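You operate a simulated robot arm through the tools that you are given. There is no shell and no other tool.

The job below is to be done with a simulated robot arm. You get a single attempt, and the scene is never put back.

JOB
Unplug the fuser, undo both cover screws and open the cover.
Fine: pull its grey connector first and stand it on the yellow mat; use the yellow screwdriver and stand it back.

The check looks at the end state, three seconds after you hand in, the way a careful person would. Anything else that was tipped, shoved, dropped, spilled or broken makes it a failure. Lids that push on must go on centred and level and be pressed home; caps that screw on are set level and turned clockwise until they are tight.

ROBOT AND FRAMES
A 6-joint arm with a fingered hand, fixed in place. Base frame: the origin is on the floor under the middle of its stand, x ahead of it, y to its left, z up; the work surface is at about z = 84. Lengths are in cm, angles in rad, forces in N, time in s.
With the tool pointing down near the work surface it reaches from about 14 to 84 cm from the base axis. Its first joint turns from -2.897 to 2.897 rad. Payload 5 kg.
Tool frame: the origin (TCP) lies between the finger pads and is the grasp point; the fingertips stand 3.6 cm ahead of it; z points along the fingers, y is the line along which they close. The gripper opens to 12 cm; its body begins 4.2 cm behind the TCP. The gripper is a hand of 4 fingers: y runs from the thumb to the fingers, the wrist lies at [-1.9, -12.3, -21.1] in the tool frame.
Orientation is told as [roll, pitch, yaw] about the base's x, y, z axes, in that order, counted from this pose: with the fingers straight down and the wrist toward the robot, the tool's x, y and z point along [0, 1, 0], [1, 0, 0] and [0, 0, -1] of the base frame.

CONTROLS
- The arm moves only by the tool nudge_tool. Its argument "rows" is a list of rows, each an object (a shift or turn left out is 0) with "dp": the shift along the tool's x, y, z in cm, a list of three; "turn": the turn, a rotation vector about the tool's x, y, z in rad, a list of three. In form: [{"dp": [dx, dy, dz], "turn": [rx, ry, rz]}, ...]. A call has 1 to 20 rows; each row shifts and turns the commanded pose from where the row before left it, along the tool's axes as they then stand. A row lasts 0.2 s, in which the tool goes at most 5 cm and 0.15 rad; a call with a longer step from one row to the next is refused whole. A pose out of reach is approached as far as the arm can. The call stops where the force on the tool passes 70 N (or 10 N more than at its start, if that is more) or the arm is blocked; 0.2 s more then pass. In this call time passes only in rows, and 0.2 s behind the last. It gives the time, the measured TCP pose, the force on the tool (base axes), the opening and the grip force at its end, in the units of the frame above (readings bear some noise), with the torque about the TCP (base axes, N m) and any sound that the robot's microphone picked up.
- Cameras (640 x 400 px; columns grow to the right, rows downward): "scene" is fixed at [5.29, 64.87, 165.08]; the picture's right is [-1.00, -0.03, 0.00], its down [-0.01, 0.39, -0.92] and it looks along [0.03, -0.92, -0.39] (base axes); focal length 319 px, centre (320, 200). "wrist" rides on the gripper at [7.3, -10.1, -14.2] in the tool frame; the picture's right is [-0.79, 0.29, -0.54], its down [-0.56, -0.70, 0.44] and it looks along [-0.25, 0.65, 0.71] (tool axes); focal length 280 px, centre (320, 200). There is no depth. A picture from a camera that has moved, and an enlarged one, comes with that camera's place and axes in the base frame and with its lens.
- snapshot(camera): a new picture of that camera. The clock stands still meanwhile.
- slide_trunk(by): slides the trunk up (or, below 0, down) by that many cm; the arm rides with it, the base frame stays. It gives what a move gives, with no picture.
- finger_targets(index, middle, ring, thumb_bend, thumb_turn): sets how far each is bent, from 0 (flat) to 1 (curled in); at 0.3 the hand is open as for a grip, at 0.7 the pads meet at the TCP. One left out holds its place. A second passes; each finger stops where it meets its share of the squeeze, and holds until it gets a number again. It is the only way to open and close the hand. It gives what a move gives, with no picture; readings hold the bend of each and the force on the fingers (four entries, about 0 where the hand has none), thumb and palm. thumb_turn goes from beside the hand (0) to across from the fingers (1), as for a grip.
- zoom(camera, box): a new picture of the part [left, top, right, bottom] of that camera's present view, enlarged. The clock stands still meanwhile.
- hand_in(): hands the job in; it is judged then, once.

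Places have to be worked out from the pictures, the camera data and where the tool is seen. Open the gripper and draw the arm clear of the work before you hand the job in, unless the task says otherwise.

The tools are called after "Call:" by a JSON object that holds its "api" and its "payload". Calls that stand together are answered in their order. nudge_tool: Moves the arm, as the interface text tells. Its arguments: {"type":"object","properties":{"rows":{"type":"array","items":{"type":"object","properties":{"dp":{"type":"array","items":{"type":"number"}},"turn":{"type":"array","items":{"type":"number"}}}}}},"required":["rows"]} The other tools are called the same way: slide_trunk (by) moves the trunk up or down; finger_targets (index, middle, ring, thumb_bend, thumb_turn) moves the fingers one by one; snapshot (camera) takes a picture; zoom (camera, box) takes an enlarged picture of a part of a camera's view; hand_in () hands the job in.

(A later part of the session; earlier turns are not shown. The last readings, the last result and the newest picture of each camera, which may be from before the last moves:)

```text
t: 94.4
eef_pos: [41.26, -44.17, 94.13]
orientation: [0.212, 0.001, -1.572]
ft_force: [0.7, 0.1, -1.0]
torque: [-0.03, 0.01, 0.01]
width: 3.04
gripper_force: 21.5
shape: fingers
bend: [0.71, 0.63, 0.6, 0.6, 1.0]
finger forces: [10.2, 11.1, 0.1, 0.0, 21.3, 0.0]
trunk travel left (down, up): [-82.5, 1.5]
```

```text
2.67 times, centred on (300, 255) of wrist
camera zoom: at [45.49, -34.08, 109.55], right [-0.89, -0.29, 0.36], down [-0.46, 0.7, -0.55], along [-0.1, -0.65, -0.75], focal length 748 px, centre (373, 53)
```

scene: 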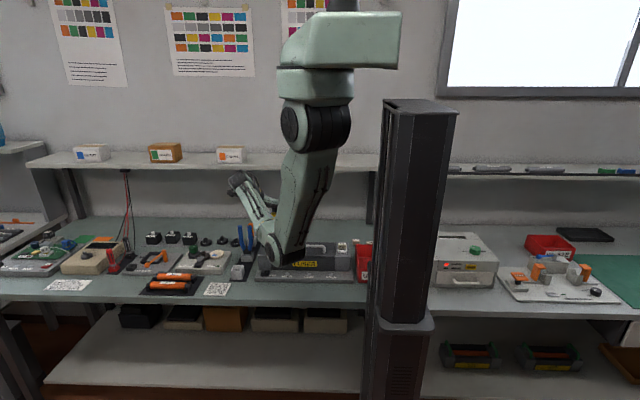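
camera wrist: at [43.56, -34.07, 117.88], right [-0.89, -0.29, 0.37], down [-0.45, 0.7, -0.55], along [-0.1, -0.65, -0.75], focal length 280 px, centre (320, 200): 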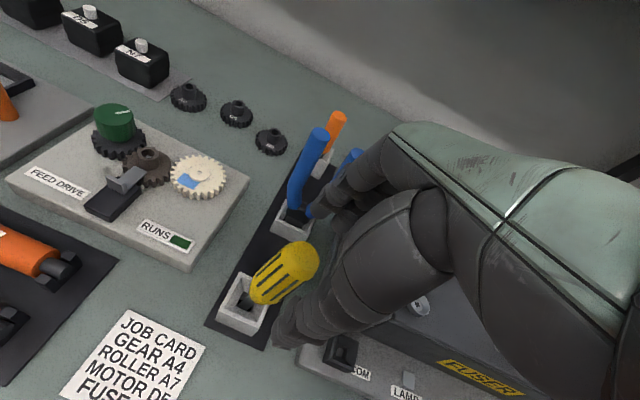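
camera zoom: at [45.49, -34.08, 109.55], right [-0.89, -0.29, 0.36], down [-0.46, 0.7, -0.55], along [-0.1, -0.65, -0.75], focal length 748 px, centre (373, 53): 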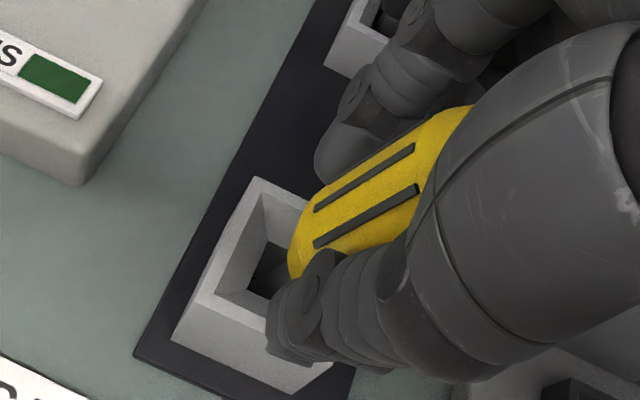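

The index closes further than the middle finger, so the handle sits off-centre. I reopen slightly, shift 0.55 cm toward it, and close again for a symmetric grip.

Call:
{"api": "finger_targets", "payload": {"index": 0.5, "middle": 0.5, "ring": 0.5, "thumb_bend": 0.5}}

Call:
{"api": "nudge_tool", "payload": {"rows": [{"dp": [-0.55, 0, 0]}]}}

Call:
{"api": "finger_targets", "payload": {"index": 0.75, "middle": 0.75, "ring": 0.6, "thumb_bend": 0.75}}

Call:
{"api": "zoom", "payload": {"camera": "wrist", "box": [200, 180, 400, 330]}}

```text
t: 95.4
eef_pos: [41.31, -44.31, 94.15]
orientation: [0.209, 0.002, -1.57]
ft_force: [-0.8, -0.5, 0.3]
torque: [-0.02, 0.02, -0.02]
width: 6.36
gripper_force: 0.0
shape: fingers
bend: [0.5, 0.5, 0.5, 0.5, 1.0]
finger forces: [0.1, 0.1, 0.1, 0.0, 0.0, 0.0]
trunk travel left (down, up): [-82.5, 1.5]
```

```text
t: 95.8
eef_pos: [40.73, -44.17, 94.09]
orientation: [0.208, 0.0, -1.572]
ft_force: [-0.1, 0.6, 0.0]
torque: [-0.03, 0.05, 0.0]
width: 6.37
gripper_force: 0.0
shape: fingers
bend: [0.5, 0.5, 0.5, 0.5, 1.0]
finger forces: [0.1, 0.0, 0.0, 0.0, 0.1, 0.0]
trunk travel left (down, up): [-82.5, 1.5]
```

```text
t: 96.8
eef_pos: [40.67, -44.19, 93.98]
orientation: [0.21, 0.0, -1.571]
ft_force: [0.1, -0.3, 0.1]
torque: [0.0, 0.0, 0.01]
width: 3.51
gripper_force: 19.3
shape: fingers
bend: [0.61, 0.65, 0.6, 0.61, 1.0]
finger forces: [11.0, 8.7, 0.0, 0.0, 19.4, 0.1]
trunk travel left (down, up): [-82.5, 1.5]
```

```text
2.67 times, centred on (300, 255) of wrist
camera zoom: at [44.96, -34.03, 109.44], right [-0.89, -0.29, 0.36], down [-0.45, 0.7, -0.55], along [-0.1, -0.65, -0.75], focal length 748 px, centre (373, 53)
```

zoom: 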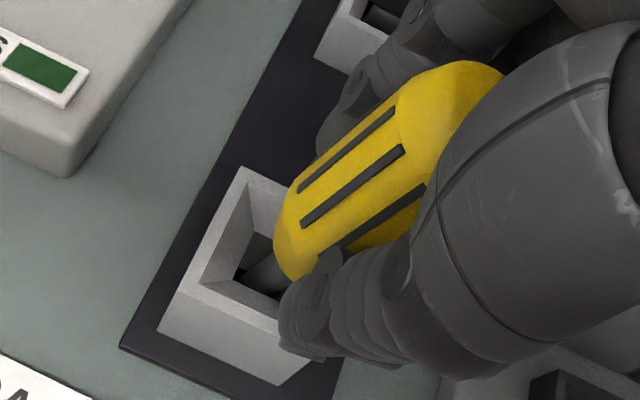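

A good symmetric grip now (index 11 N, middle 8.7 N, thumb 19.4 N). I pull the driver out along its own axis.

Call:
{"api": "nudge_tool", "payload": {"rows": [{"dp": [0, 0, -0.8]}, {"dp": [0, 0, -1.2]}, {"dp": [0, 0, -1.5]}, {"dp": [0, 0, -1.5]}, {"dp": [0, 0, -2]}, {"dp": [0, 0, -2]}, {"dp": [0, 0, -2]}, {"turn": [0, -0.105, 0]}, {"turn": [0, -0.105, 0]}]}}

Call:
{"api": "zoom", "payload": {"camera": "scene", "box": [205, 195, 285, 285]}}

Call:
{"api": "zoom", "payload": {"camera": "wrist", "box": [220, 240, 348, 320]}}

```text
t: 98.8
eef_pos: [38.48, -44.24, 104.9]
orientation: [-0.002, 0.003, -1.571]
ft_force: [-0.2, 1.0, -0.3]
torque: [-0.02, 0.0, -0.02]
width: 3.5
gripper_force: 20.2
shape: fingers
bend: [0.61, 0.65, 0.6, 0.61, 1.0]
finger forces: [11.1, 8.9, 0.1, 0.1, 19.3, 0.0]
trunk travel left (down, up): [-82.5, 1.5]
```

```text
4.44 times, centred on (245, 240) of scene
camera zoom: at [5.29, 64.87, 165.08], right [-1.0, -0.03, 0.0], down [-0.01, 0.39, -0.92], along [0.03, -0.92, -0.39], focal length 1417 px, centre (653, 22)
```

zoom: 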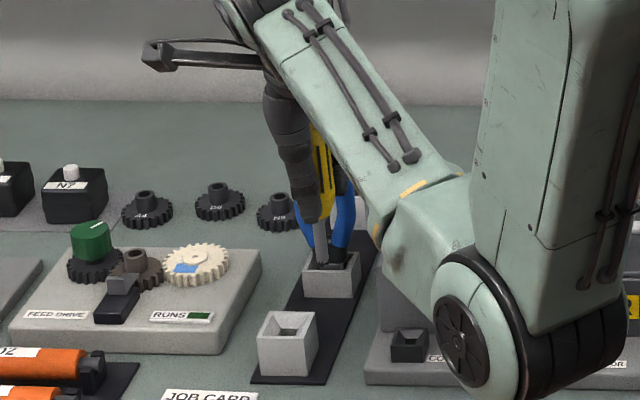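

```text
5.00 times, centred on (284, 280) of wrist
camera zoom: at [45.85, -34.11, 119.08], right [-0.79, -0.29, 0.54], down [-0.56, 0.7, -0.44], along [-0.25, -0.65, -0.72], focal length 1402 px, centre (500, -200)
```

zoom: 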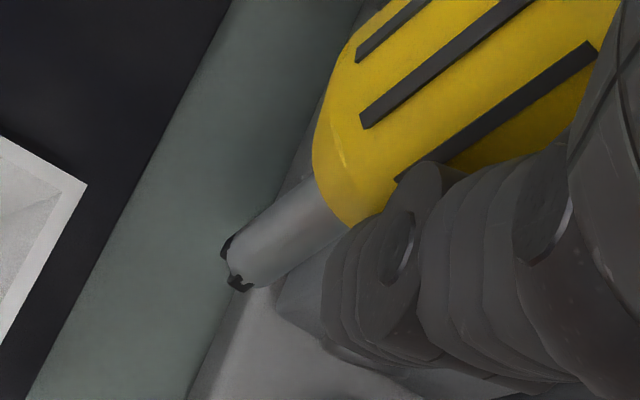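

Out cleanly. I measure its lean in both cameras.

Call:
{"api": "zoom", "payload": {"camera": "scene", "box": [225, 225, 273, 265]}}

Call:
{"api": "zoom", "payload": {"camera": "wrist", "box": [252, 266, 316, 306]}}

```text
10.00 times, centred on (249, 245) of scene
camera zoom: at [5.29, 64.87, 165.08], right [-1.0, -0.03, 0.0], down [-0.01, 0.39, -0.92], along [0.03, -0.92, -0.39], focal length 3188 px, centre (1030, -250)
```

zoom: 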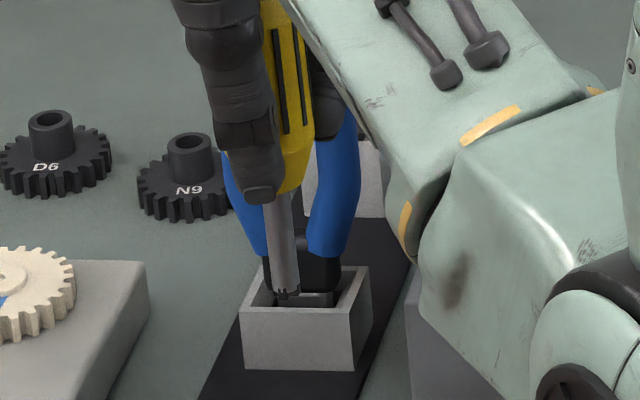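

```text
10.00 times, centred on (284, 286) of wrist
camera zoom: at [45.85, -34.11, 119.08], right [-0.79, -0.29, 0.54], down [-0.56, 0.7, -0.44], along [-0.25, -0.65, -0.72], focal length 2804 px, centre (680, -660)
```

zoom: 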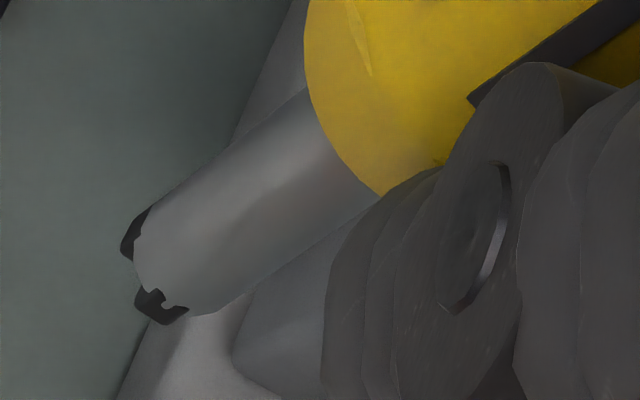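

The driver's tip leans ~8° toward +y in the grip. I tilt the hand to make it vertical, raise it, carry it over screw 1, and wind the hand clockwise to about yaw −2.4.

Call:
{"api": "nudge_tool", "payload": {"rows": [{"turn": [-0.136, 0.015, 0]}, {"dp": [0, 0.237, -1.73]}, {"dp": [0, 0.237, -1.73]}, {"dp": [-2.9, 0.892, 0.122]}, {"dp": [-2.9, 0.892, 0.122]}, {"dp": [-2.9, 0.892, 0.122]}, {"dp": [-2.9, 0.892, 0.122]}, {"dp": [0.07, 0, 0], "turn": [0, -0.0203, 0.1486]}, {"dp": [0.07, 0, 0], "turn": [0, -0.0203, 0.1486]}, {"dp": [0.07, 0, 0], "turn": [0, -0.0203, 0.1486]}, {"dp": [0.07, 0, 0], "turn": [0, -0.0203, 0.1486]}, {"dp": [0.07, 0, 0], "turn": [0, -0.0203, 0.1486]}, {"dp": [0.035, 0, 0], "turn": [0, -0.0101, 0.0743]}]}}

Call:
{"api": "snapshot", "payload": {"camera": "wrist"}}

Call:
{"api": "zoom", "payload": {"camera": "wrist", "box": [220, 260, 316, 320]}}

```text
t: 101.6
eef_pos: [27.03, -47.99, 108.24]
orientation: [0.009, -0.125, -2.398]
ft_force: [0.3, 0.4, -0.6]
torque: [0.02, -0.01, 0.02]
width: 3.54
gripper_force: 19.9
shape: fingers
bend: [0.61, 0.65, 0.6, 0.61, 1.0]
finger forces: [10.9, 9.0, 0.1, 0.0, 19.1, 0.1]
trunk travel left (down, up): [-82.5, 1.5]
```

```text
taken
camera wrist: at [40.68, -45.17, 121.11], right [-0.7, 0.44, 0.57], down [0.1, 0.84, -0.53], along [-0.71, -0.32, -0.63], focal length 280 px, centre (320, 200)
```

wrist: 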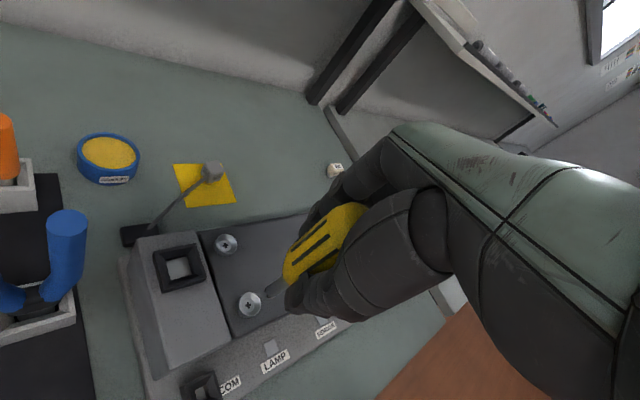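

```text
6.67 times, centred on (268, 290) of wrist
camera zoom: at [40.68, -45.17, 121.11], right [-0.7, 0.44, 0.57], down [0.1, 0.84, -0.53], along [-0.71, -0.32, -0.63], focal length 1869 px, centre (667, -400)
```

zoom: 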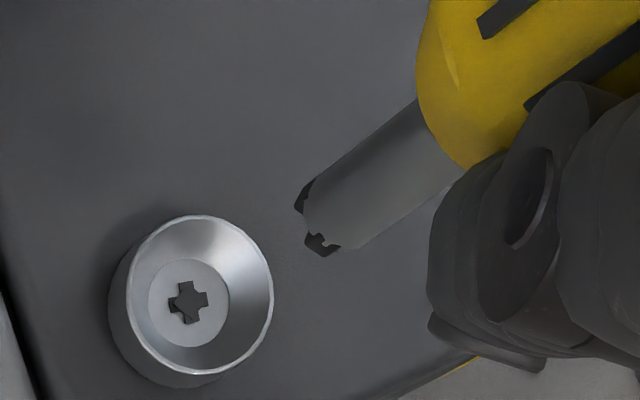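

Alignment to screw 1 needs about (0.22, 0.11) cm. I shift and lower 3.5 cm, then check.

Call:
{"api": "nudge_tool", "payload": {"rows": [{"dp": [0.22, 0.11, 0.015]}, {"dp": [-0.02, -0.2, 1.48]}, {"dp": [-0.03, -0.27, 1.98]}]}}

Call:
{"api": "zoom", "payload": {"camera": "wrist", "box": [236, 265, 300, 305]}}

```text
t: 102.4
eef_pos: [27.01, -48.08, 104.53]
orientation: [0.011, -0.124, -2.396]
ft_force: [-0.2, 0.2, -0.9]
torque: [0.04, -0.02, -0.02]
width: 3.52
gripper_force: 19.1
shape: fingers
bend: [0.61, 0.65, 0.6, 0.61, 1.0]
finger forces: [10.9, 8.9, 0.0, 0.0, 19.0, 0.1]
trunk travel left (down, up): [-82.5, 1.5]
```

```text
10.00 times, centred on (268, 285) of wrist
camera zoom: at [40.66, -45.22, 117.51], right [-0.7, 0.43, 0.57], down [0.09, 0.84, -0.53], along [-0.71, -0.32, -0.63], focal length 2804 px, centre (840, -650)
```

zoom: 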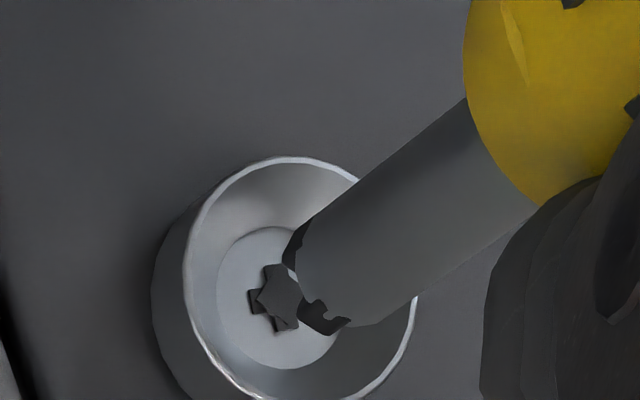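

Call:
{"api": "nudge_tool", "payload": {"rows": [{"dp": [0.15, -0.05, 0]}, {"dp": [-0.01, -0.07, 0.5]}, {"dp": [0, -0.04, 0.3]}]}}

Call:
{"api": "nudge_tool", "payload": {"rows": [{"dp": [0, -0.02, 0.15]}, {"dp": [0, -0.01, 0.1]}]}}

Call:
{"api": "zoom", "payload": {"camera": "wrist", "box": [236, 265, 300, 305]}}

```text
t: 103.2
eef_pos: [27.38, -48.24, 103.96]
orientation: [0.01, -0.125, -2.395]
ft_force: [0.5, 0.0, -1.5]
torque: [0.02, -0.01, -0.02]
width: 3.53
gripper_force: 19.4
shape: fingers
bend: [0.61, 0.65, 0.6, 0.61, 1.0]
finger forces: [11.0, 8.8, 0.0, 0.1, 19.0, 0.1]
trunk travel left (down, up): [-82.5, 1.5]
```

```text
t: 103.8
eef_pos: [27.26, -48.22, 103.64]
orientation: [0.01, -0.124, -2.397]
ft_force: [-0.9, 0.9, 0.2]
torque: [-0.03, 0.07, 0.0]
width: 3.53
gripper_force: 19.8
shape: fingers
bend: [0.61, 0.65, 0.6, 0.61, 1.0]
finger forces: [11.1, 9.4, 0.1, 0.1, 19.2, 0.1]
trunk travel left (down, up): [-82.5, 1.5]
```

```text
10.00 times, centred on (268, 285) of wrist
camera zoom: at [40.91, -45.36, 116.52], right [-0.7, 0.43, 0.57], down [0.09, 0.84, -0.53], along [-0.71, -0.32, -0.63], focal length 2804 px, centre (840, -650)
```

zoom: 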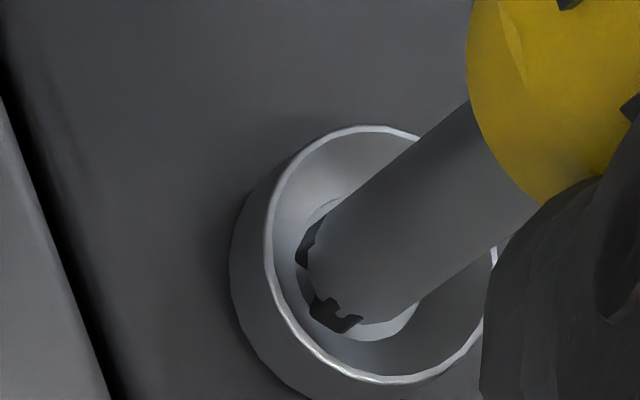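

Call:
{"api": "nudge_tool", "payload": {"rows": [{"dp": [0, -0.02, 0.12]}]}}

Call:
{"api": "nudge_tool", "payload": {"rows": [{"dp": [0, -0.01, 0.08]}]}}

```text
t: 104.2
eef_pos: [27.29, -48.22, 103.41]
orientation: [0.008, -0.124, -2.396]
ft_force: [-1.0, -0.9, 0.6]
torque: [-0.06, 0.11, 0.02]
width: 3.51
gripper_force: 20.2
shape: fingers
bend: [0.61, 0.65, 0.6, 0.61, 1.0]
finger forces: [11.1, 9.7, 0.0, 0.0, 19.7, 0.1]
trunk travel left (down, up): [-82.5, 1.5]
```

```text
t: 104.6
eef_pos: [27.15, -48.17, 103.3]
orientation: [0.009, -0.123, -2.397]
ft_force: [-0.8, 0.2, 0.3]
torque: [-0.07, 0.1, 0.0]
width: 3.56
gripper_force: 20.1
shape: fingers
bend: [0.61, 0.65, 0.6, 0.61, 1.0]
finger forces: [11.0, 9.9, 0.0, 0.0, 19.8, 0.0]
trunk travel left (down, up): [-82.5, 1.5]
```

Call:
{"api": "zoom", "payload": {"camera": "wrist", "box": [236, 262, 300, 302]}}

```text
10.00 times, centred on (268, 282) of wrist
camera zoom: at [40.88, -45.4, 116.31], right [-0.7, 0.43, 0.57], down [0.09, 0.84, -0.53], along [-0.71, -0.32, -0.63], focal length 2804 px, centre (840, -620)
```

zoom: 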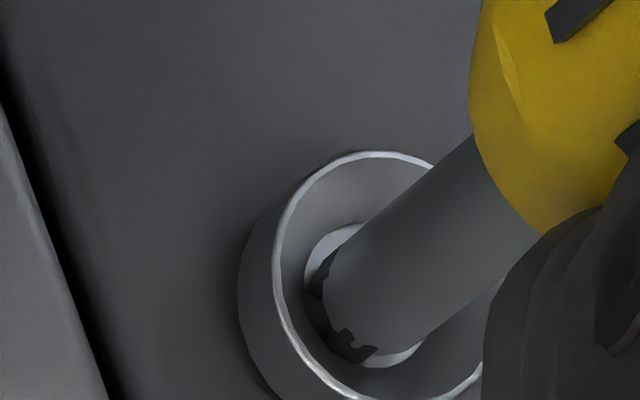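

The cup's cone has guided the tip to the centre. I press slightly further to get axial force.

Call:
{"api": "nudge_tool", "payload": {"rows": [{"dp": [0, -0.015, 0.1]}]}}

Call:
{"api": "nudge_tool", "payload": {"rows": [{"dp": [0, -0.015, 0.1]}]}}

```text
t: 105.0
eef_pos: [27.32, -48.21, 103.33]
orientation: [0.008, -0.125, -2.398]
ft_force: [-1.0, -0.7, 2.0]
torque: [-0.08, 0.14, 0.03]
width: 3.53
gripper_force: 20.1
shape: fingers
bend: [0.61, 0.65, 0.6, 0.61, 1.0]
finger forces: [11.2, 10.1, 0.0, 0.0, 19.8, 0.0]
trunk travel left (down, up): [-82.5, 1.5]
```

```text
t: 105.4
eef_pos: [27.34, -48.18, 103.27]
orientation: [0.011, -0.123, -2.396]
ft_force: [-2.0, -0.7, 5.5]
torque: [-0.01, 0.12, 0.01]
width: 3.5
gripper_force: 20.8
shape: fingers
bend: [0.61, 0.65, 0.6, 0.61, 1.0]
finger forces: [11.4, 10.7, 0.0, 0.0, 19.8, 0.0]
trunk travel left (down, up): [-82.5, 1.5]
```

Seated with ~5 N. I turn counter-clockwise again about the tip with the tilt taken into account.

Call:
{"api": "nudge_tool", "payload": {"rows": [{"dp": [-0.082, -0.015, 0.06], "turn": [0, 0.0203, -0.1486]}, {"dp": [-0.082, -0.0075, 0], "turn": [0, 0.0203, -0.1486]}, {"dp": [-0.082, -0.0075, 0], "turn": [0, 0.0203, -0.1486]}, {"dp": [-0.082, -0.0075, 0], "turn": [0, 0.0203, -0.1486]}]}}

Call:
{"api": "zoom", "payload": {"camera": "wrist", "box": [236, 262, 300, 302]}}

```text
t: 106.4
eef_pos: [26.94, -47.95, 103.33]
orientation: [0.015, -0.133, -1.794]
ft_force: [0.6, 0.1, 8.8]
torque: [0.02, 0.01, -0.03]
width: 3.51
gripper_force: 20.7
shape: fingers
bend: [0.61, 0.65, 0.6, 0.61, 1.0]
finger forces: [11.8, 10.4, 0.1, 0.0, 18.9, 0.1]
trunk travel left (down, up): [-82.5, 1.5]
```

```text
10.00 times, centred on (268, 282) of wrist
camera zoom: at [36.6, -37.81, 116.12], right [-0.83, -0.03, 0.56], down [-0.4, 0.74, -0.54], along [-0.4, -0.67, -0.63], focal length 2804 px, centre (840, -620)
```

zoom: 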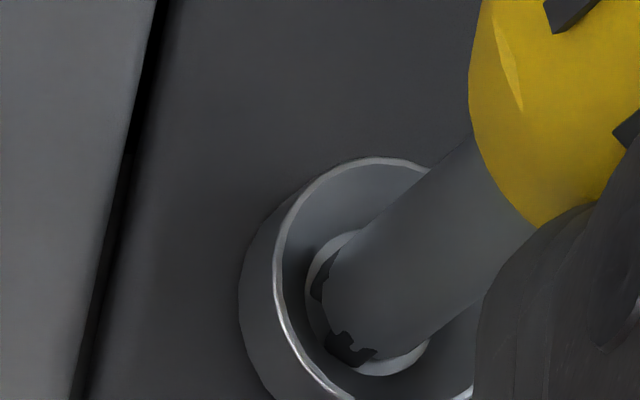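

Call:
{"api": "nudge_tool", "payload": {"rows": [{"dp": [-0.082, -0.0075, 0], "turn": [0, 0.0203, -0.1486]}, {"dp": [-0.082, -0.0075, 0], "turn": [0, 0.0203, -0.1486]}, {"dp": [-0.082, -0.0075, 0], "turn": [0, 0.0203, -0.1486]}, {"dp": [-0.082, -0.0075, 0], "turn": [0, 0.0203, -0.1486]}, {"dp": [-0.082, -0.0075, 0], "turn": [0, 0.0203, -0.1486]}]}}

Call:
{"api": "nudge_tool", "payload": {"rows": [{"dp": [-0.082, -0.0075, 0], "turn": [0, 0.0203, -0.1486]}, {"dp": [-0.082, -0.0075, 0], "turn": [0, 0.0203, -0.1486]}, {"dp": [-0.082, -0.0075, 0], "turn": [0, 0.0203, -0.1486]}, {"dp": [-0.082, -0.0075, 0], "turn": [0, 0.0203, -0.1486]}, {"dp": [-0.082, -0.0075, 0], "turn": [0, 0.0203, -0.1486]}]}}

Call:
{"api": "zoom", "payload": {"camera": "scene", "box": [250, 215, 314, 255]}}

Call:
{"api": "zoom", "payload": {"camera": "wrist", "box": [236, 262, 300, 302]}}

```text
t: 107.6
eef_pos: [26.67, -47.95, 103.3]
orientation: [0.015, -0.143, -1.046]
ft_force: [-0.2, 0.8, 11.9]
torque: [0.11, 0.01, -0.06]
width: 3.46
gripper_force: 20.1
shape: fingers
bend: [0.61, 0.65, 0.6, 0.61, 1.0]
finger forces: [11.9, 10.3, 0.0, 0.0, 18.8, 0.1]
trunk travel left (down, up): [-82.5, 1.5]
```

```text
t: 108.8
eef_pos: [26.39, -48.38, 103.25]
orientation: [0.007, -0.151, -0.295]
ft_force: [-1.0, 0.4, 15.1]
torque: [0.06, 0.0, -0.03]
width: 3.45
gripper_force: 20.7
shape: fingers
bend: [0.61, 0.65, 0.6, 0.62, 1.0]
finger forces: [12.4, 10.7, 0.1, 0.0, 18.9, 0.0]
trunk travel left (down, up): [-82.5, 1.5]
```

```text
10.00 times, centred on (282, 235) of scene
camera zoom: at [5.29, 64.87, 165.08], right [-1.0, -0.03, 0.0], down [-0.01, 0.39, -0.92], along [0.03, -0.92, -0.39], focal length 3188 px, centre (700, -150)
```

zoom: 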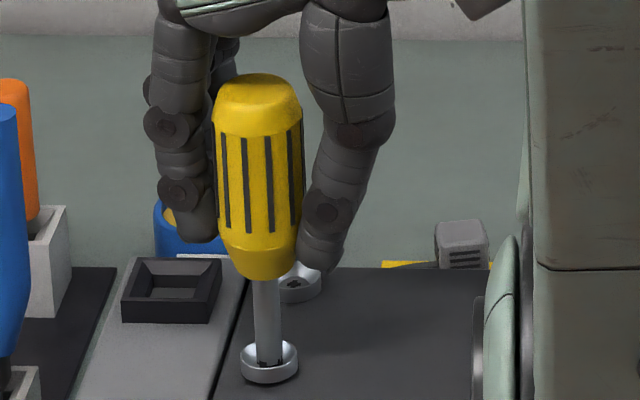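

```text
10.00 times, centred on (268, 282) of wrist
camera zoom: at [16.92, -37.79, 115.78], right [-0.03, -0.82, 0.57], down [-0.76, -0.35, -0.55], along [0.65, -0.46, -0.61], focal length 2804 px, centre (840, -620)
```

zoom: 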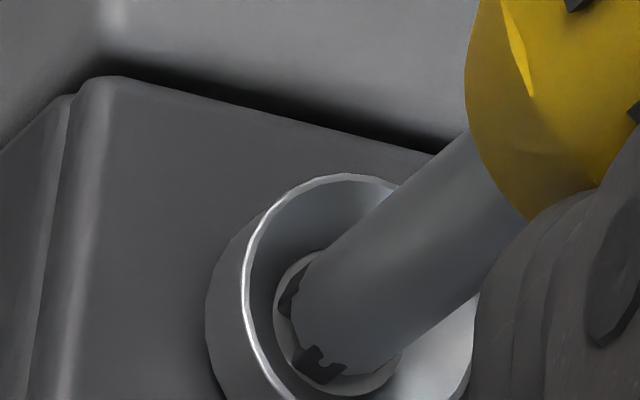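

Turning works well and the screw keeps rising. I ease the pressure a little and go on to about yaw 0.3.

Call:
{"api": "nudge_tool", "payload": {"rows": [{"dp": [-0.082, 0, -0.05], "turn": [0, 0.0203, -0.1486]}, {"dp": [-0.082, -0.0075, -0.01], "turn": [0, 0.0203, -0.1486]}, {"dp": [-0.082, -0.0075, -0.01], "turn": [0, 0.0203, -0.1486]}, {"dp": [-0.082, -0.0075, -0.01], "turn": [0, 0.0203, -0.1486]}]}}

Call:
{"api": "zoom", "payload": {"camera": "scene", "box": [250, 215, 314, 255]}}

```text
t: 109.8
eef_pos: [26.36, -48.57, 103.34]
orientation: [-0.003, -0.152, 0.307]
ft_force: [0.1, -0.1, 13.9]
torque: [0.15, -0.07, -0.04]
width: 3.45
gripper_force: 20.6
shape: fingers
bend: [0.6, 0.65, 0.6, 0.62, 1.0]
finger forces: [12.8, 10.5, 0.0, 0.0, 18.4, 0.0]
trunk travel left (down, up): [-82.5, 1.5]
```

```text
10.00 times, centred on (282, 235) of scene
camera zoom: at [5.29, 64.87, 165.08], right [-1.0, -0.03, 0.0], down [-0.01, 0.39, -0.92], along [0.03, -0.92, -0.39], focal length 3188 px, centre (700, -150)
```

zoom: 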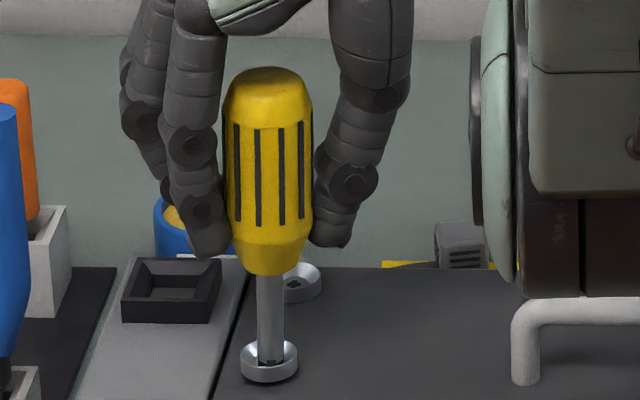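

I lift clear to check how far the screw has come out.

Call:
{"api": "nudge_tool", "payload": {"rows": [{"dp": [0, 0.11, -0.79]}, {"dp": [0, 0.136, -0.99]}, {"dp": [0, 0.136, -0.99]}]}}

Call:
{"api": "zoom", "payload": {"camera": "scene", "box": [260, 225, 308, 255]}}

Call:
{"api": "zoom", "payload": {"camera": "wrist", "box": [220, 260, 316, 320]}}

```text
t: 110.6
eef_pos: [26.27, -48.48, 105.93]
orientation: [0.0, -0.15, 0.305]
ft_force: [1.2, 0.1, -0.6]
torque: [-0.01, 0.03, -0.02]
width: 3.48
gripper_force: 20.8
shape: fingers
bend: [0.6, 0.65, 0.6, 0.62, 1.0]
finger forces: [11.6, 9.3, 0.0, 0.0, 20.3, 0.0]
trunk travel left (down, up): [-82.5, 1.5]
```

```text
13.33 times, centred on (284, 240) of scene
camera zoom: at [5.29, 64.87, 165.08], right [-1.0, -0.03, 0.0], down [-0.01, 0.39, -0.92], along [0.03, -0.92, -0.39], focal length 4251 px, centre (800, -333)
```

zoom: 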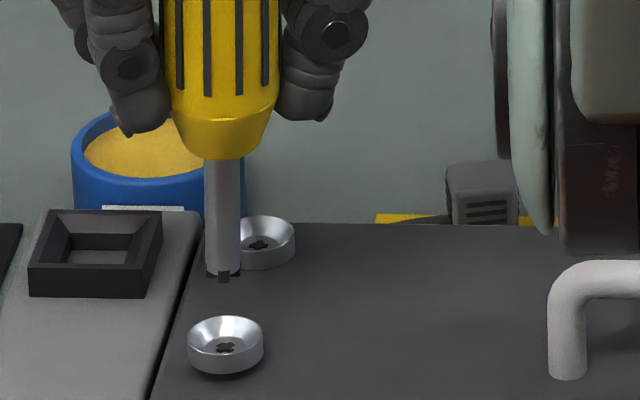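

```text
6.67 times, centred on (268, 290) of wrist
camera zoom: at [12.63, -45.12, 118.48], right [0.43, -0.69, 0.58], down [-0.43, -0.72, -0.54], along [0.79, -0.02, -0.61], focal length 1869 px, centre (667, -400)
```

zoom: 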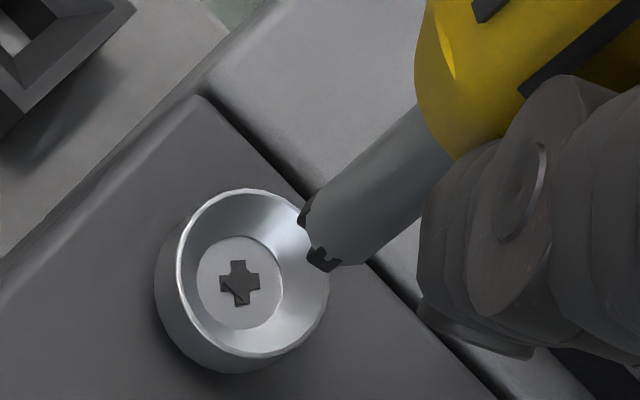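

The cup has risen ~0.3 cm in total after about 325°. I rewind clockwise in the air for another stroke.

Call:
{"api": "nudge_tool", "payload": {"rows": [{"dp": [0.028, -0.013, 0], "turn": [0, -0.0224, 0.1483]}, {"dp": [0.028, -0.013, 0], "turn": [0, -0.0224, 0.1483]}, {"dp": [0.028, -0.013, 0], "turn": [0, -0.0224, 0.1483]}, {"dp": [0.028, -0.013, 0], "turn": [0, -0.0224, 0.1483]}, {"dp": [0.028, -0.013, 0], "turn": [0, -0.0224, 0.1483]}, {"dp": [0.028, -0.013, 0], "turn": [0, -0.0224, 0.1483]}, {"dp": [0.028, -0.013, 0], "turn": [0, -0.0224, 0.1483]}, {"dp": [0.028, -0.013, 0], "turn": [0, -0.0224, 0.1483]}, {"dp": [0.028, -0.013, 0], "turn": [0, -0.0224, 0.1483]}]}}

Call:
{"api": "nudge_tool", "payload": {"rows": [{"dp": [0.028, -0.013, 0], "turn": [0, -0.0224, 0.1483]}, {"dp": [0.028, -0.013, 0], "turn": [0, -0.0224, 0.1483]}, {"dp": [0.028, -0.013, 0], "turn": [0, -0.0224, 0.1483]}, {"dp": [0.028, -0.013, 0], "turn": [0, -0.0224, 0.1483]}, {"dp": [0.028, -0.013, 0], "turn": [0, -0.0224, 0.1483]}, {"dp": [0.028, -0.013, 0], "turn": [0, -0.0224, 0.1483]}, {"dp": [0.028, -0.013, 0], "turn": [0, -0.0224, 0.1483]}, {"dp": [0.028, -0.013, 0], "turn": [0, -0.0224, 0.1483]}, {"dp": [0.028, -0.013, 0], "turn": [0, -0.0224, 0.1483]}]}}

Call:
{"api": "zoom", "payload": {"camera": "wrist", "box": [236, 268, 300, 308]}}

```text
t: 112.6
eef_pos: [26.41, -48.27, 105.99]
orientation: [-0.001, -0.154, -1.049]
ft_force: [0.1, -0.9, -1.7]
torque: [-0.02, -0.01, -0.02]
width: 3.46
gripper_force: 20.7
shape: fingers
bend: [0.6, 0.65, 0.6, 0.62, 1.0]
finger forces: [11.5, 9.1, 0.0, 0.0, 20.2, 0.1]
trunk travel left (down, up): [-82.5, 1.5]
```

```text
t: 114.6
eef_pos: [26.66, -48.29, 106.13]
orientation: [0.001, -0.15, -2.398]
ft_force: [-0.1, -0.5, -1.4]
torque: [-0.01, -0.02, -0.04]
width: 3.47
gripper_force: 20.4
shape: fingers
bend: [0.6, 0.65, 0.6, 0.62, 1.0]
finger forces: [11.4, 9.2, 0.1, 0.0, 20.0, 0.0]
trunk travel left (down, up): [-82.5, 1.5]
```

```text
10.00 times, centred on (268, 288) of wrist
camera zoom: at [40.57, -45.34, 118.54], right [-0.68, 0.45, 0.58], down [0.08, 0.83, -0.54], along [-0.72, -0.32, -0.61], focal length 2804 px, centre (840, -680)
```

zoom: 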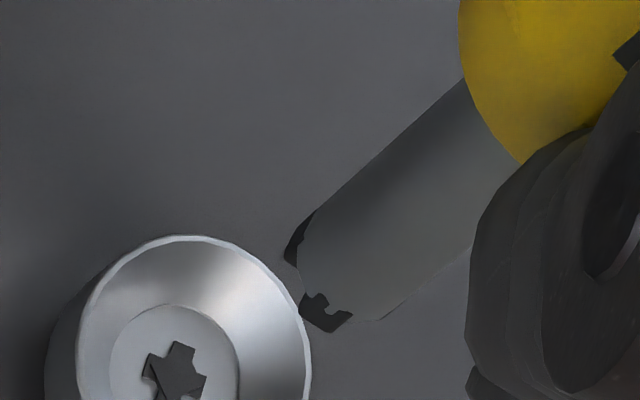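

Call:
{"api": "nudge_tool", "payload": {"rows": [{"dp": [0.23, -0.168, -0.025]}, {"dp": [0, -0.15, 0.99]}, {"dp": [0, -0.18, 1.19]}]}}

Call:
{"api": "zoom", "payload": {"camera": "wrist", "box": [236, 268, 300, 308]}}

```text
t: 115.4
eef_pos: [26.7, -48.18, 103.82]
orientation: [0.004, -0.15, -2.397]
ft_force: [0.3, -0.2, -0.1]
torque: [0.0, 0.01, 0.02]
width: 3.49
gripper_force: 20.5
shape: fingers
bend: [0.6, 0.65, 0.6, 0.62, 1.0]
finger forces: [11.3, 9.2, 0.1, 0.1, 20.1, 0.1]
trunk travel left (down, up): [-82.5, 1.5]
```

```text
10.00 times, centred on (268, 288) of wrist
camera zoom: at [40.71, -45.29, 116.34], right [-0.69, 0.44, 0.58], down [0.08, 0.83, -0.54], along [-0.72, -0.33, -0.61], focal length 2804 px, centre (840, -680)
```

zoom: 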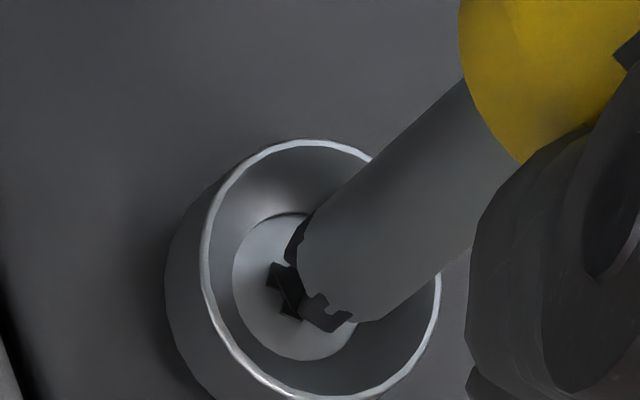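

Call:
{"api": "nudge_tool", "payload": {"rows": [{"dp": [0.16, -0.11, -0.015]}, {"dp": [0, -0.06, 0.4]}, {"dp": [0, -0.03, 0.2]}]}}

Call:
{"api": "zoom", "payload": {"camera": "wrist", "box": [236, 268, 300, 308]}}

```text
t: 116.2
eef_pos: [27.0, -48.24, 103.45]
orientation: [0.008, -0.151, -2.4]
ft_force: [-0.4, 0.4, 10.5]
torque: [0.0, 0.03, -0.02]
width: 3.43
gripper_force: 20.4
shape: fingers
bend: [0.6, 0.65, 0.6, 0.62, 1.0]
finger forces: [11.7, 10.1, 0.1, 0.1, 18.8, 0.1]
trunk travel left (down, up): [-82.5, 1.5]
```

```text
10.00 times, centred on (268, 288) of wrist
camera zoom: at [40.87, -45.27, 115.89], right [-0.69, 0.45, 0.57], down [0.08, 0.83, -0.55], along [-0.72, -0.33, -0.61], focal length 2804 px, centre (840, -680)
```

zoom: 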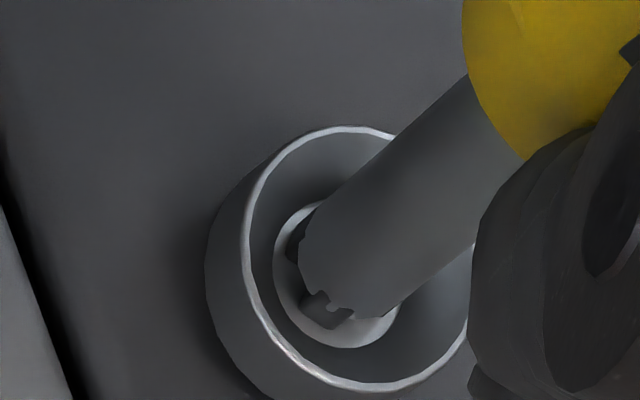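

Good contact (10.5 N) and centred. Third stroke counter-clockwise.

Call:
{"api": "nudge_tool", "payload": {"rows": [{"dp": [-0.021, 0, 0], "turn": [0, 0.0224, -0.1483]}, {"dp": [-0.021, 0, 0], "turn": [0, 0.0224, -0.1483]}, {"dp": [-0.021, 0, 0], "turn": [0, 0.0224, -0.1483]}, {"dp": [-0.021, 0, 0], "turn": [0, 0.0224, -0.1483]}, {"dp": [-0.021, 0, 0], "turn": [0, 0.0224, -0.1483]}, {"dp": [-0.021, 0, 0], "turn": [0, 0.0224, -0.1483]}]}}

Call:
{"api": "nudge_tool", "payload": {"rows": [{"dp": [-0.021, 0, -0.02], "turn": [0, 0.0224, -0.1483]}, {"dp": [-0.021, 0, -0.01], "turn": [0, 0.0224, -0.1483]}, {"dp": [-0.021, 0, -0.01], "turn": [0, 0.0224, -0.1483]}, {"dp": [-0.021, 0, -0.01], "turn": [0, 0.0224, -0.1483]}, {"dp": [-0.021, 0, -0.01], "turn": [0, 0.0224, -0.1483]}, {"dp": [-0.021, 0, -0.01], "turn": [0, 0.0224, -0.1483]}]}}

Call:
{"api": "zoom", "payload": {"camera": "wrist", "box": [236, 268, 300, 308]}}

Call:
{"api": "zoom", "payload": {"camera": "scene", "box": [250, 215, 314, 255]}}

```text
t: 117.6
eef_pos: [26.78, -48.07, 103.32]
orientation: [0.004, -0.156, -1.497]
ft_force: [0.7, -0.1, 13.0]
torque: [-0.04, 0.01, -0.1]
width: 3.46
gripper_force: 21.2
shape: fingers
bend: [0.6, 0.66, 0.6, 0.62, 1.0]
finger forces: [12.5, 10.7, 0.1, 0.0, 18.7, 0.1]
trunk travel left (down, up): [-82.5, 1.5]
```

```text
t: 119.0
eef_pos: [26.86, -48.32, 103.2]
orientation: [0.001, -0.154, -0.596]
ft_force: [-0.3, -0.6, 14.0]
torque: [0.07, -0.03, -0.14]
width: 3.44
gripper_force: 21.4
shape: fingers
bend: [0.6, 0.67, 0.6, 0.63, 0.99]
finger forces: [12.6, 11.1, 0.0, 0.1, 18.9, 0.0]
trunk travel left (down, up): [-82.5, 1.5]
```

```text
10.00 times, centred on (268, 288) of wrist
camera zoom: at [20.83, -35.4, 115.74], right [-0.28, -0.77, 0.58], down [-0.83, -0.11, -0.54], along [0.48, -0.63, -0.61], focal length 2804 px, centre (840, -680)
```

zoom: 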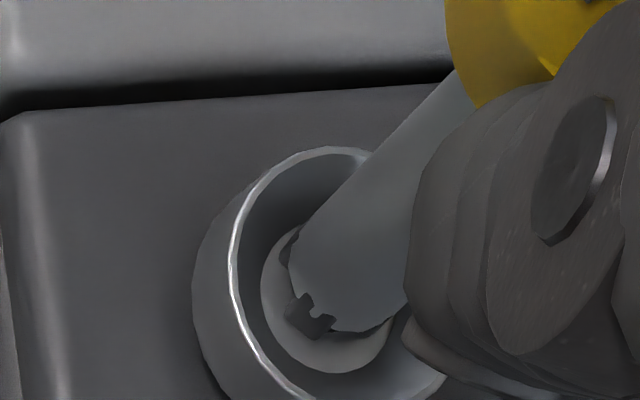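

```text
10.00 times, centred on (282, 235) of scene
camera zoom: at [5.29, 64.87, 165.08], right [-1.0, -0.03, 0.0], down [-0.01, 0.39, -0.92], along [0.03, -0.92, -0.39], focal length 3188 px, centre (700, -150)
```

zoom: 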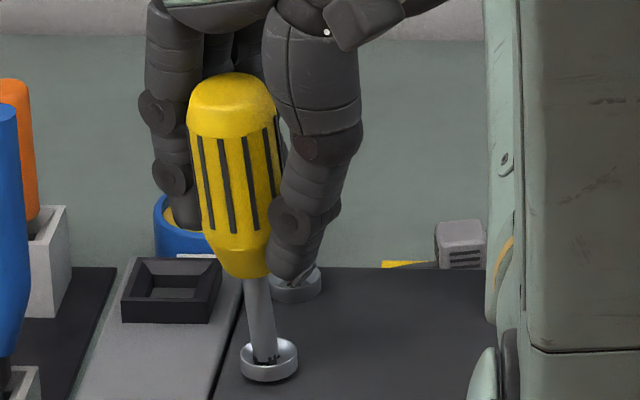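

The reaction torque has increased to 0.14 Nm and the driver starts rolling in the grip, so the screw may have reached its stop. I lift and inspect the screw.

Call:
{"api": "nudge_tool", "payload": {"rows": [{"dp": [0, 0.12, -0.79]}, {"dp": [0, 0.15, -0.99]}, {"dp": [0, 0.15, -0.99]}]}}

Call:
{"api": "zoom", "payload": {"camera": "scene", "box": [260, 225, 308, 255]}}

Call:
{"api": "zoom", "payload": {"camera": "wrist", "box": [220, 260, 316, 320]}}

```text
t: 119.8
eef_pos: [26.86, -48.29, 105.97]
orientation: [-0.001, -0.153, -0.599]
ft_force: [0.1, 0.1, -0.4]
torque: [0.0, 0.01, 0.03]
width: 3.45
gripper_force: 21.4
shape: fingers
bend: [0.6, 0.67, 0.6, 0.63, 1.0]
finger forces: [11.4, 10.6, 0.1, 0.0, 20.5, 0.1]
trunk travel left (down, up): [-82.5, 1.5]
```

```text
13.33 times, centred on (284, 240) of scene
camera zoom: at [5.29, 64.87, 165.08], right [-1.0, -0.03, 0.0], down [-0.01, 0.39, -0.92], along [0.03, -0.92, -0.39], focal length 4251 px, centre (800, -333)
```

zoom: 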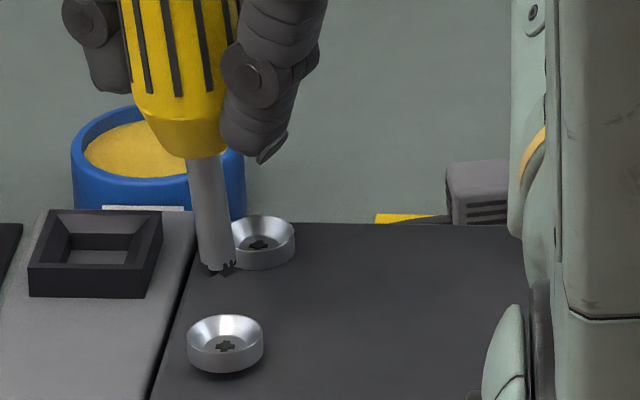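

```text
6.67 times, centred on (268, 290) of wrist
camera zoom: at [20.94, -35.43, 118.57], right [-0.27, -0.77, 0.58], down [-0.83, -0.11, -0.54], along [0.48, -0.63, -0.61], focal length 1869 px, centre (667, -400)
```

zoom: 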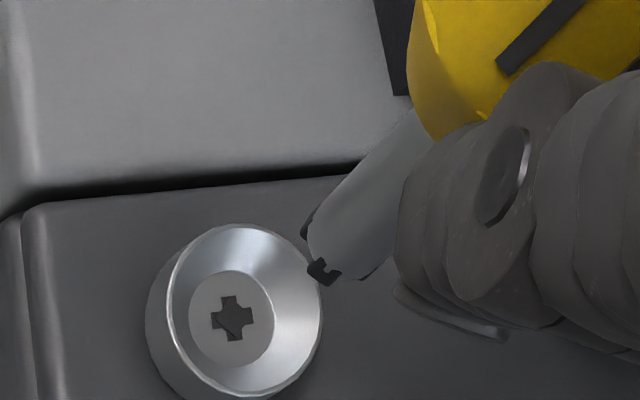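

Screw 1 has reached a stop after one full turn (its cross is back at its starting orientation, 0.3 cm higher), so it is undone. The driver leans ~8° in the grip again; I correct that with hand tilt, move over screw 2 and rewind to yaw −2.4.

Call:
{"api": "nudge_tool", "payload": {"rows": [{"dp": [0, 0.15, -0.99]}, {"turn": [0.05, 0.128, 0.02]}, {"dp": [-2.78, 1.91, -0.156]}, {"dp": [-2.78, 1.91, -0.156]}, {"turn": [-0.019, -0.0155, 0.148]}, {"turn": [-0.019, -0.0155, 0.148]}, {"turn": [-0.019, -0.0155, 0.148]}, {"turn": [-0.019, -0.0155, 0.148]}, {"turn": [-0.019, -0.0155, 0.148]}, {"turn": [-0.019, -0.0155, 0.148]}]}}

Call:
{"api": "zoom", "payload": {"camera": "scene", "box": [250, 205, 314, 255]}}

Call:
{"api": "zoom", "payload": {"camera": "wrist", "box": [220, 250, 316, 310]}}

```text
t: 122.0
eef_pos: [26.7, -55.04, 106.95]
orientation: [0.128, -0.101, -1.517]
ft_force: [0.0, -0.7, -0.4]
torque: [-0.01, 0.03, -0.05]
width: 3.48
gripper_force: 21.0
shape: fingers
bend: [0.6, 0.67, 0.6, 0.63, 1.0]
finger forces: [11.3, 10.7, 0.1, 0.1, 20.3, 0.0]
trunk travel left (down, up): [-82.5, 1.5]
```

```text
8.00 times, centred on (282, 230) of scene
camera zoom: at [5.29, 64.87, 165.08], right [-1.0, -0.03, 0.0], down [-0.01, 0.39, -0.92], along [0.03, -0.92, -0.39], focal length 2551 px, centre (624, -40)
```

zoom: 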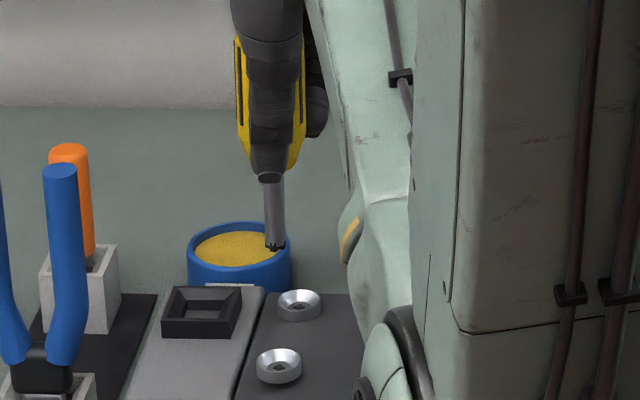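

```text
6.67 times, centred on (268, 280) of wrist
camera zoom: at [31.63, -43.14, 120.89], right [-0.84, -0.29, 0.47], down [-0.53, 0.62, -0.58], along [-0.12, -0.73, -0.67], focal length 1869 px, centre (667, -333)
```

zoom: 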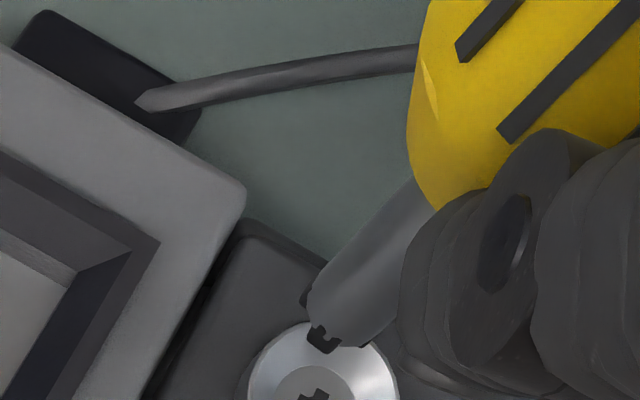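

The driver is vertical. The screw-2 recess lies about (−0.94, +0.65) in the levelled tool frame from the tip; I shift there and finish rewinding about the tip.

Call:
{"api": "nudge_tool", "payload": {"rows": [{"dp": [-0.936, 0.65, -0.05]}, {"dp": [-0.065, -0.162, -0.025], "turn": [-0.019, -0.0155, 0.148]}, {"dp": [-0.065, -0.162, -0.025], "turn": [-0.019, -0.0155, 0.148]}, {"dp": [-0.065, -0.162, -0.025], "turn": [-0.019, -0.0155, 0.148]}, {"dp": [-0.065, -0.162, -0.025], "turn": [-0.019, -0.0155, 0.148]}, {"dp": [-0.065, -0.162, -0.025], "turn": [-0.019, -0.0155, 0.148]}, {"dp": [-0.065, -0.162, -0.025], "turn": [-0.019, -0.0155, 0.148]}]}}

Call:
{"api": "zoom", "payload": {"camera": "wrist", "box": [220, 260, 316, 320]}}

Call:
{"api": "snapshot", "payload": {"camera": "scene"}}

```text
t: 123.6
eef_pos: [25.81, -54.88, 107.02]
orientation: [0.126, -0.104, -2.416]
ft_force: [-0.9, -0.2, -1.2]
torque: [-0.01, -0.03, -0.01]
width: 3.43
gripper_force: 21.6
shape: fingers
bend: [0.6, 0.67, 0.6, 0.63, 1.0]
finger forces: [11.4, 10.6, 0.0, 0.0, 20.3, 0.0]
trunk travel left (down, up): [-82.5, 1.5]
```

```text
6.67 times, centred on (268, 290) of wrist
camera zoom: at [38.24, -51.15, 120.8], right [-0.74, 0.48, 0.47], down [0.15, 0.8, -0.58], along [-0.65, -0.36, -0.67], focal length 1869 px, centre (667, -400)
```

zoom: 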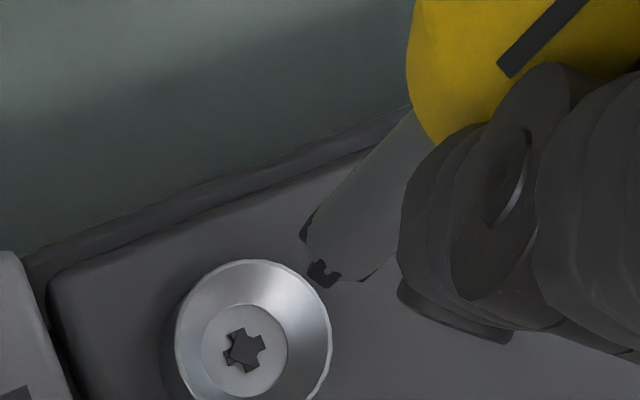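

```text
taken
```

scene: 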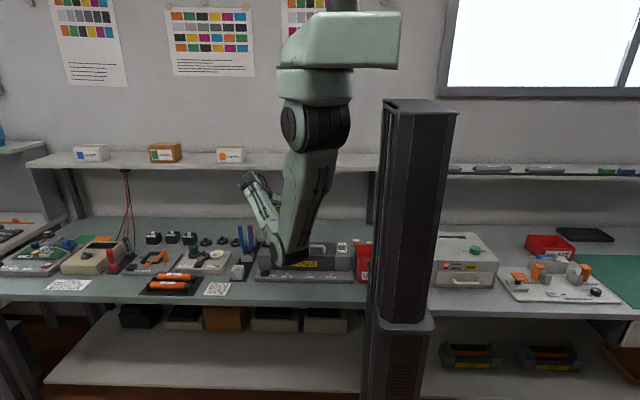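

Aligned within 0.1 cm. I lower 3.2 cm and check.

Call:
{"api": "nudge_tool", "payload": {"rows": [{"dp": [-0.2, -0.16, 1.58]}, {"dp": [-0.2, -0.16, 1.58]}]}}

Call:
{"api": "zoom", "payload": {"camera": "wrist", "box": [236, 272, 300, 312]}}

```text
t: 124.2
eef_pos: [25.62, -54.75, 103.73]
orientation: [0.124, -0.104, -2.414]
ft_force: [0.4, -0.8, -0.7]
torque: [0.02, 0.04, 0.02]
width: 3.44
gripper_force: 21.3
shape: fingers
bend: [0.6, 0.67, 0.6, 0.63, 1.0]
finger forces: [11.4, 10.7, 0.1, 0.0, 20.3, 0.0]
trunk travel left (down, up): [-82.5, 1.5]
```

```text
10.00 times, centred on (268, 292) of wrist
camera zoom: at [38.09, -51.05, 117.64], right [-0.75, 0.47, 0.47], down [0.15, 0.8, -0.58], along [-0.65, -0.36, -0.67], focal length 2804 px, centre (840, -720)
```

zoom: 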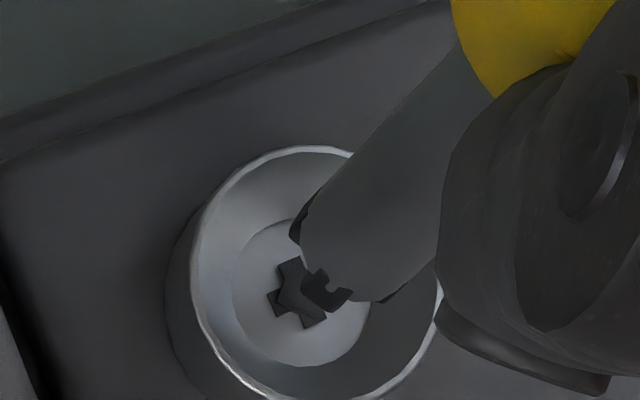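

Call:
{"api": "nudge_tool", "payload": {"rows": [{"dp": [0.1, -0.13, 0]}, {"dp": [-0.06, -0.05, 0.45]}, {"dp": [-0.025, -0.02, 0.2]}]}}

Call:
{"api": "zoom", "payload": {"camera": "wrist", "box": [236, 272, 300, 312]}}

```text
t: 125.0
eef_pos: [25.8, -54.78, 103.04]
orientation: [0.126, -0.102, -2.413]
ft_force: [-0.1, -0.4, -0.2]
torque: [0.01, 0.01, 0.04]
width: 3.44
gripper_force: 21.3
shape: fingers
bend: [0.6, 0.67, 0.6, 0.63, 1.0]
finger forces: [11.3, 10.6, 0.0, 0.1, 20.2, 0.0]
trunk travel left (down, up): [-82.5, 1.5]
```

```text
10.00 times, centred on (268, 292) of wrist
camera zoom: at [38.24, -50.99, 117.02], right [-0.75, 0.47, 0.47], down [0.15, 0.8, -0.58], along [-0.65, -0.36, -0.67], focal length 2804 px, centre (840, -720)
```

zoom: 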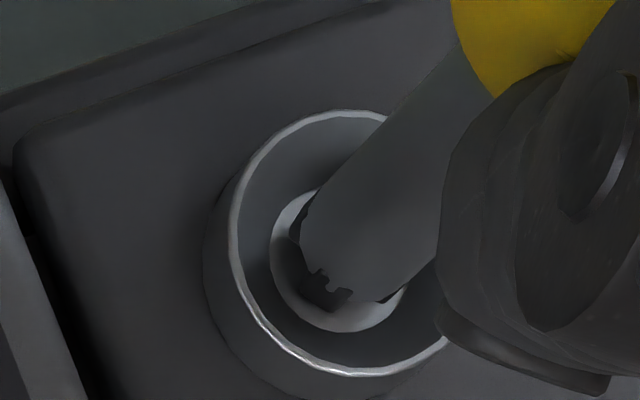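

Call:
{"api": "nudge_tool", "payload": {"rows": [{"dp": [-0.02, -0.015, 0.15]}]}}

Call:
{"api": "nudge_tool", "payload": {"rows": [{"dp": [-0.012, -0.01, 0.1]}]}}

```text
t: 125.4
eef_pos: [26.0, -54.74, 102.93]
orientation: [0.123, -0.103, -2.413]
ft_force: [0.3, 0.3, -0.2]
torque: [0.02, 0.03, 0.0]
width: 3.42
gripper_force: 21.0
shape: fingers
bend: [0.6, 0.67, 0.6, 0.63, 1.0]
finger forces: [11.3, 10.6, 0.1, 0.1, 20.2, 0.1]
trunk travel left (down, up): [-82.5, 1.5]
```

```text
t: 125.8
eef_pos: [25.95, -54.7, 102.97]
orientation: [0.126, -0.107, -2.413]
ft_force: [-1.2, 0.3, 2.8]
torque: [-0.04, -0.01, -0.03]
width: 3.45
gripper_force: 20.7
shape: fingers
bend: [0.6, 0.67, 0.6, 0.63, 1.0]
finger forces: [11.4, 10.6, 0.0, 0.0, 19.8, 0.0]
trunk travel left (down, up): [-82.5, 1.5]
```

Call:
{"api": "nudge_tool", "payload": {"rows": [{"dp": [-0.012, -0.01, 0.1]}, {"dp": [0.088, 0.15, 0.03], "turn": [0.019, 0.0155, -0.148]}, {"dp": [0.088, 0.15, 0.027], "turn": [0.019, 0.0155, -0.148]}, {"dp": [0.088, 0.15, 0.027], "turn": [0.019, 0.0155, -0.148]}]}}

Call:
{"api": "zoom", "payload": {"camera": "wrist", "box": [236, 272, 300, 312]}}

```text
t: 126.8
eef_pos: [25.8, -55.12, 103.11]
orientation: [0.129, -0.104, -1.962]
ft_force: [-0.5, 0.7, 10.7]
torque: [0.03, -0.07, -0.04]
width: 3.44
gripper_force: 20.9
shape: fingers
bend: [0.6, 0.67, 0.6, 0.63, 1.0]
finger forces: [11.4, 11.0, 0.0, 0.0, 19.7, 0.1]
trunk travel left (down, up): [-82.5, 1.5]
```

```text
10.00 times, centred on (268, 292) of wrist
camera zoom: at [35.27, -46.45, 116.78], right [-0.88, 0.1, 0.47], down [-0.22, 0.79, -0.58], along [-0.42, -0.61, -0.67], focal length 2804 px, centre (840, -720)
```

zoom: 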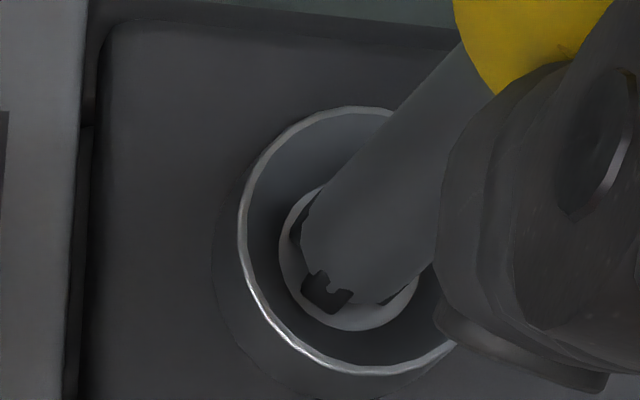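

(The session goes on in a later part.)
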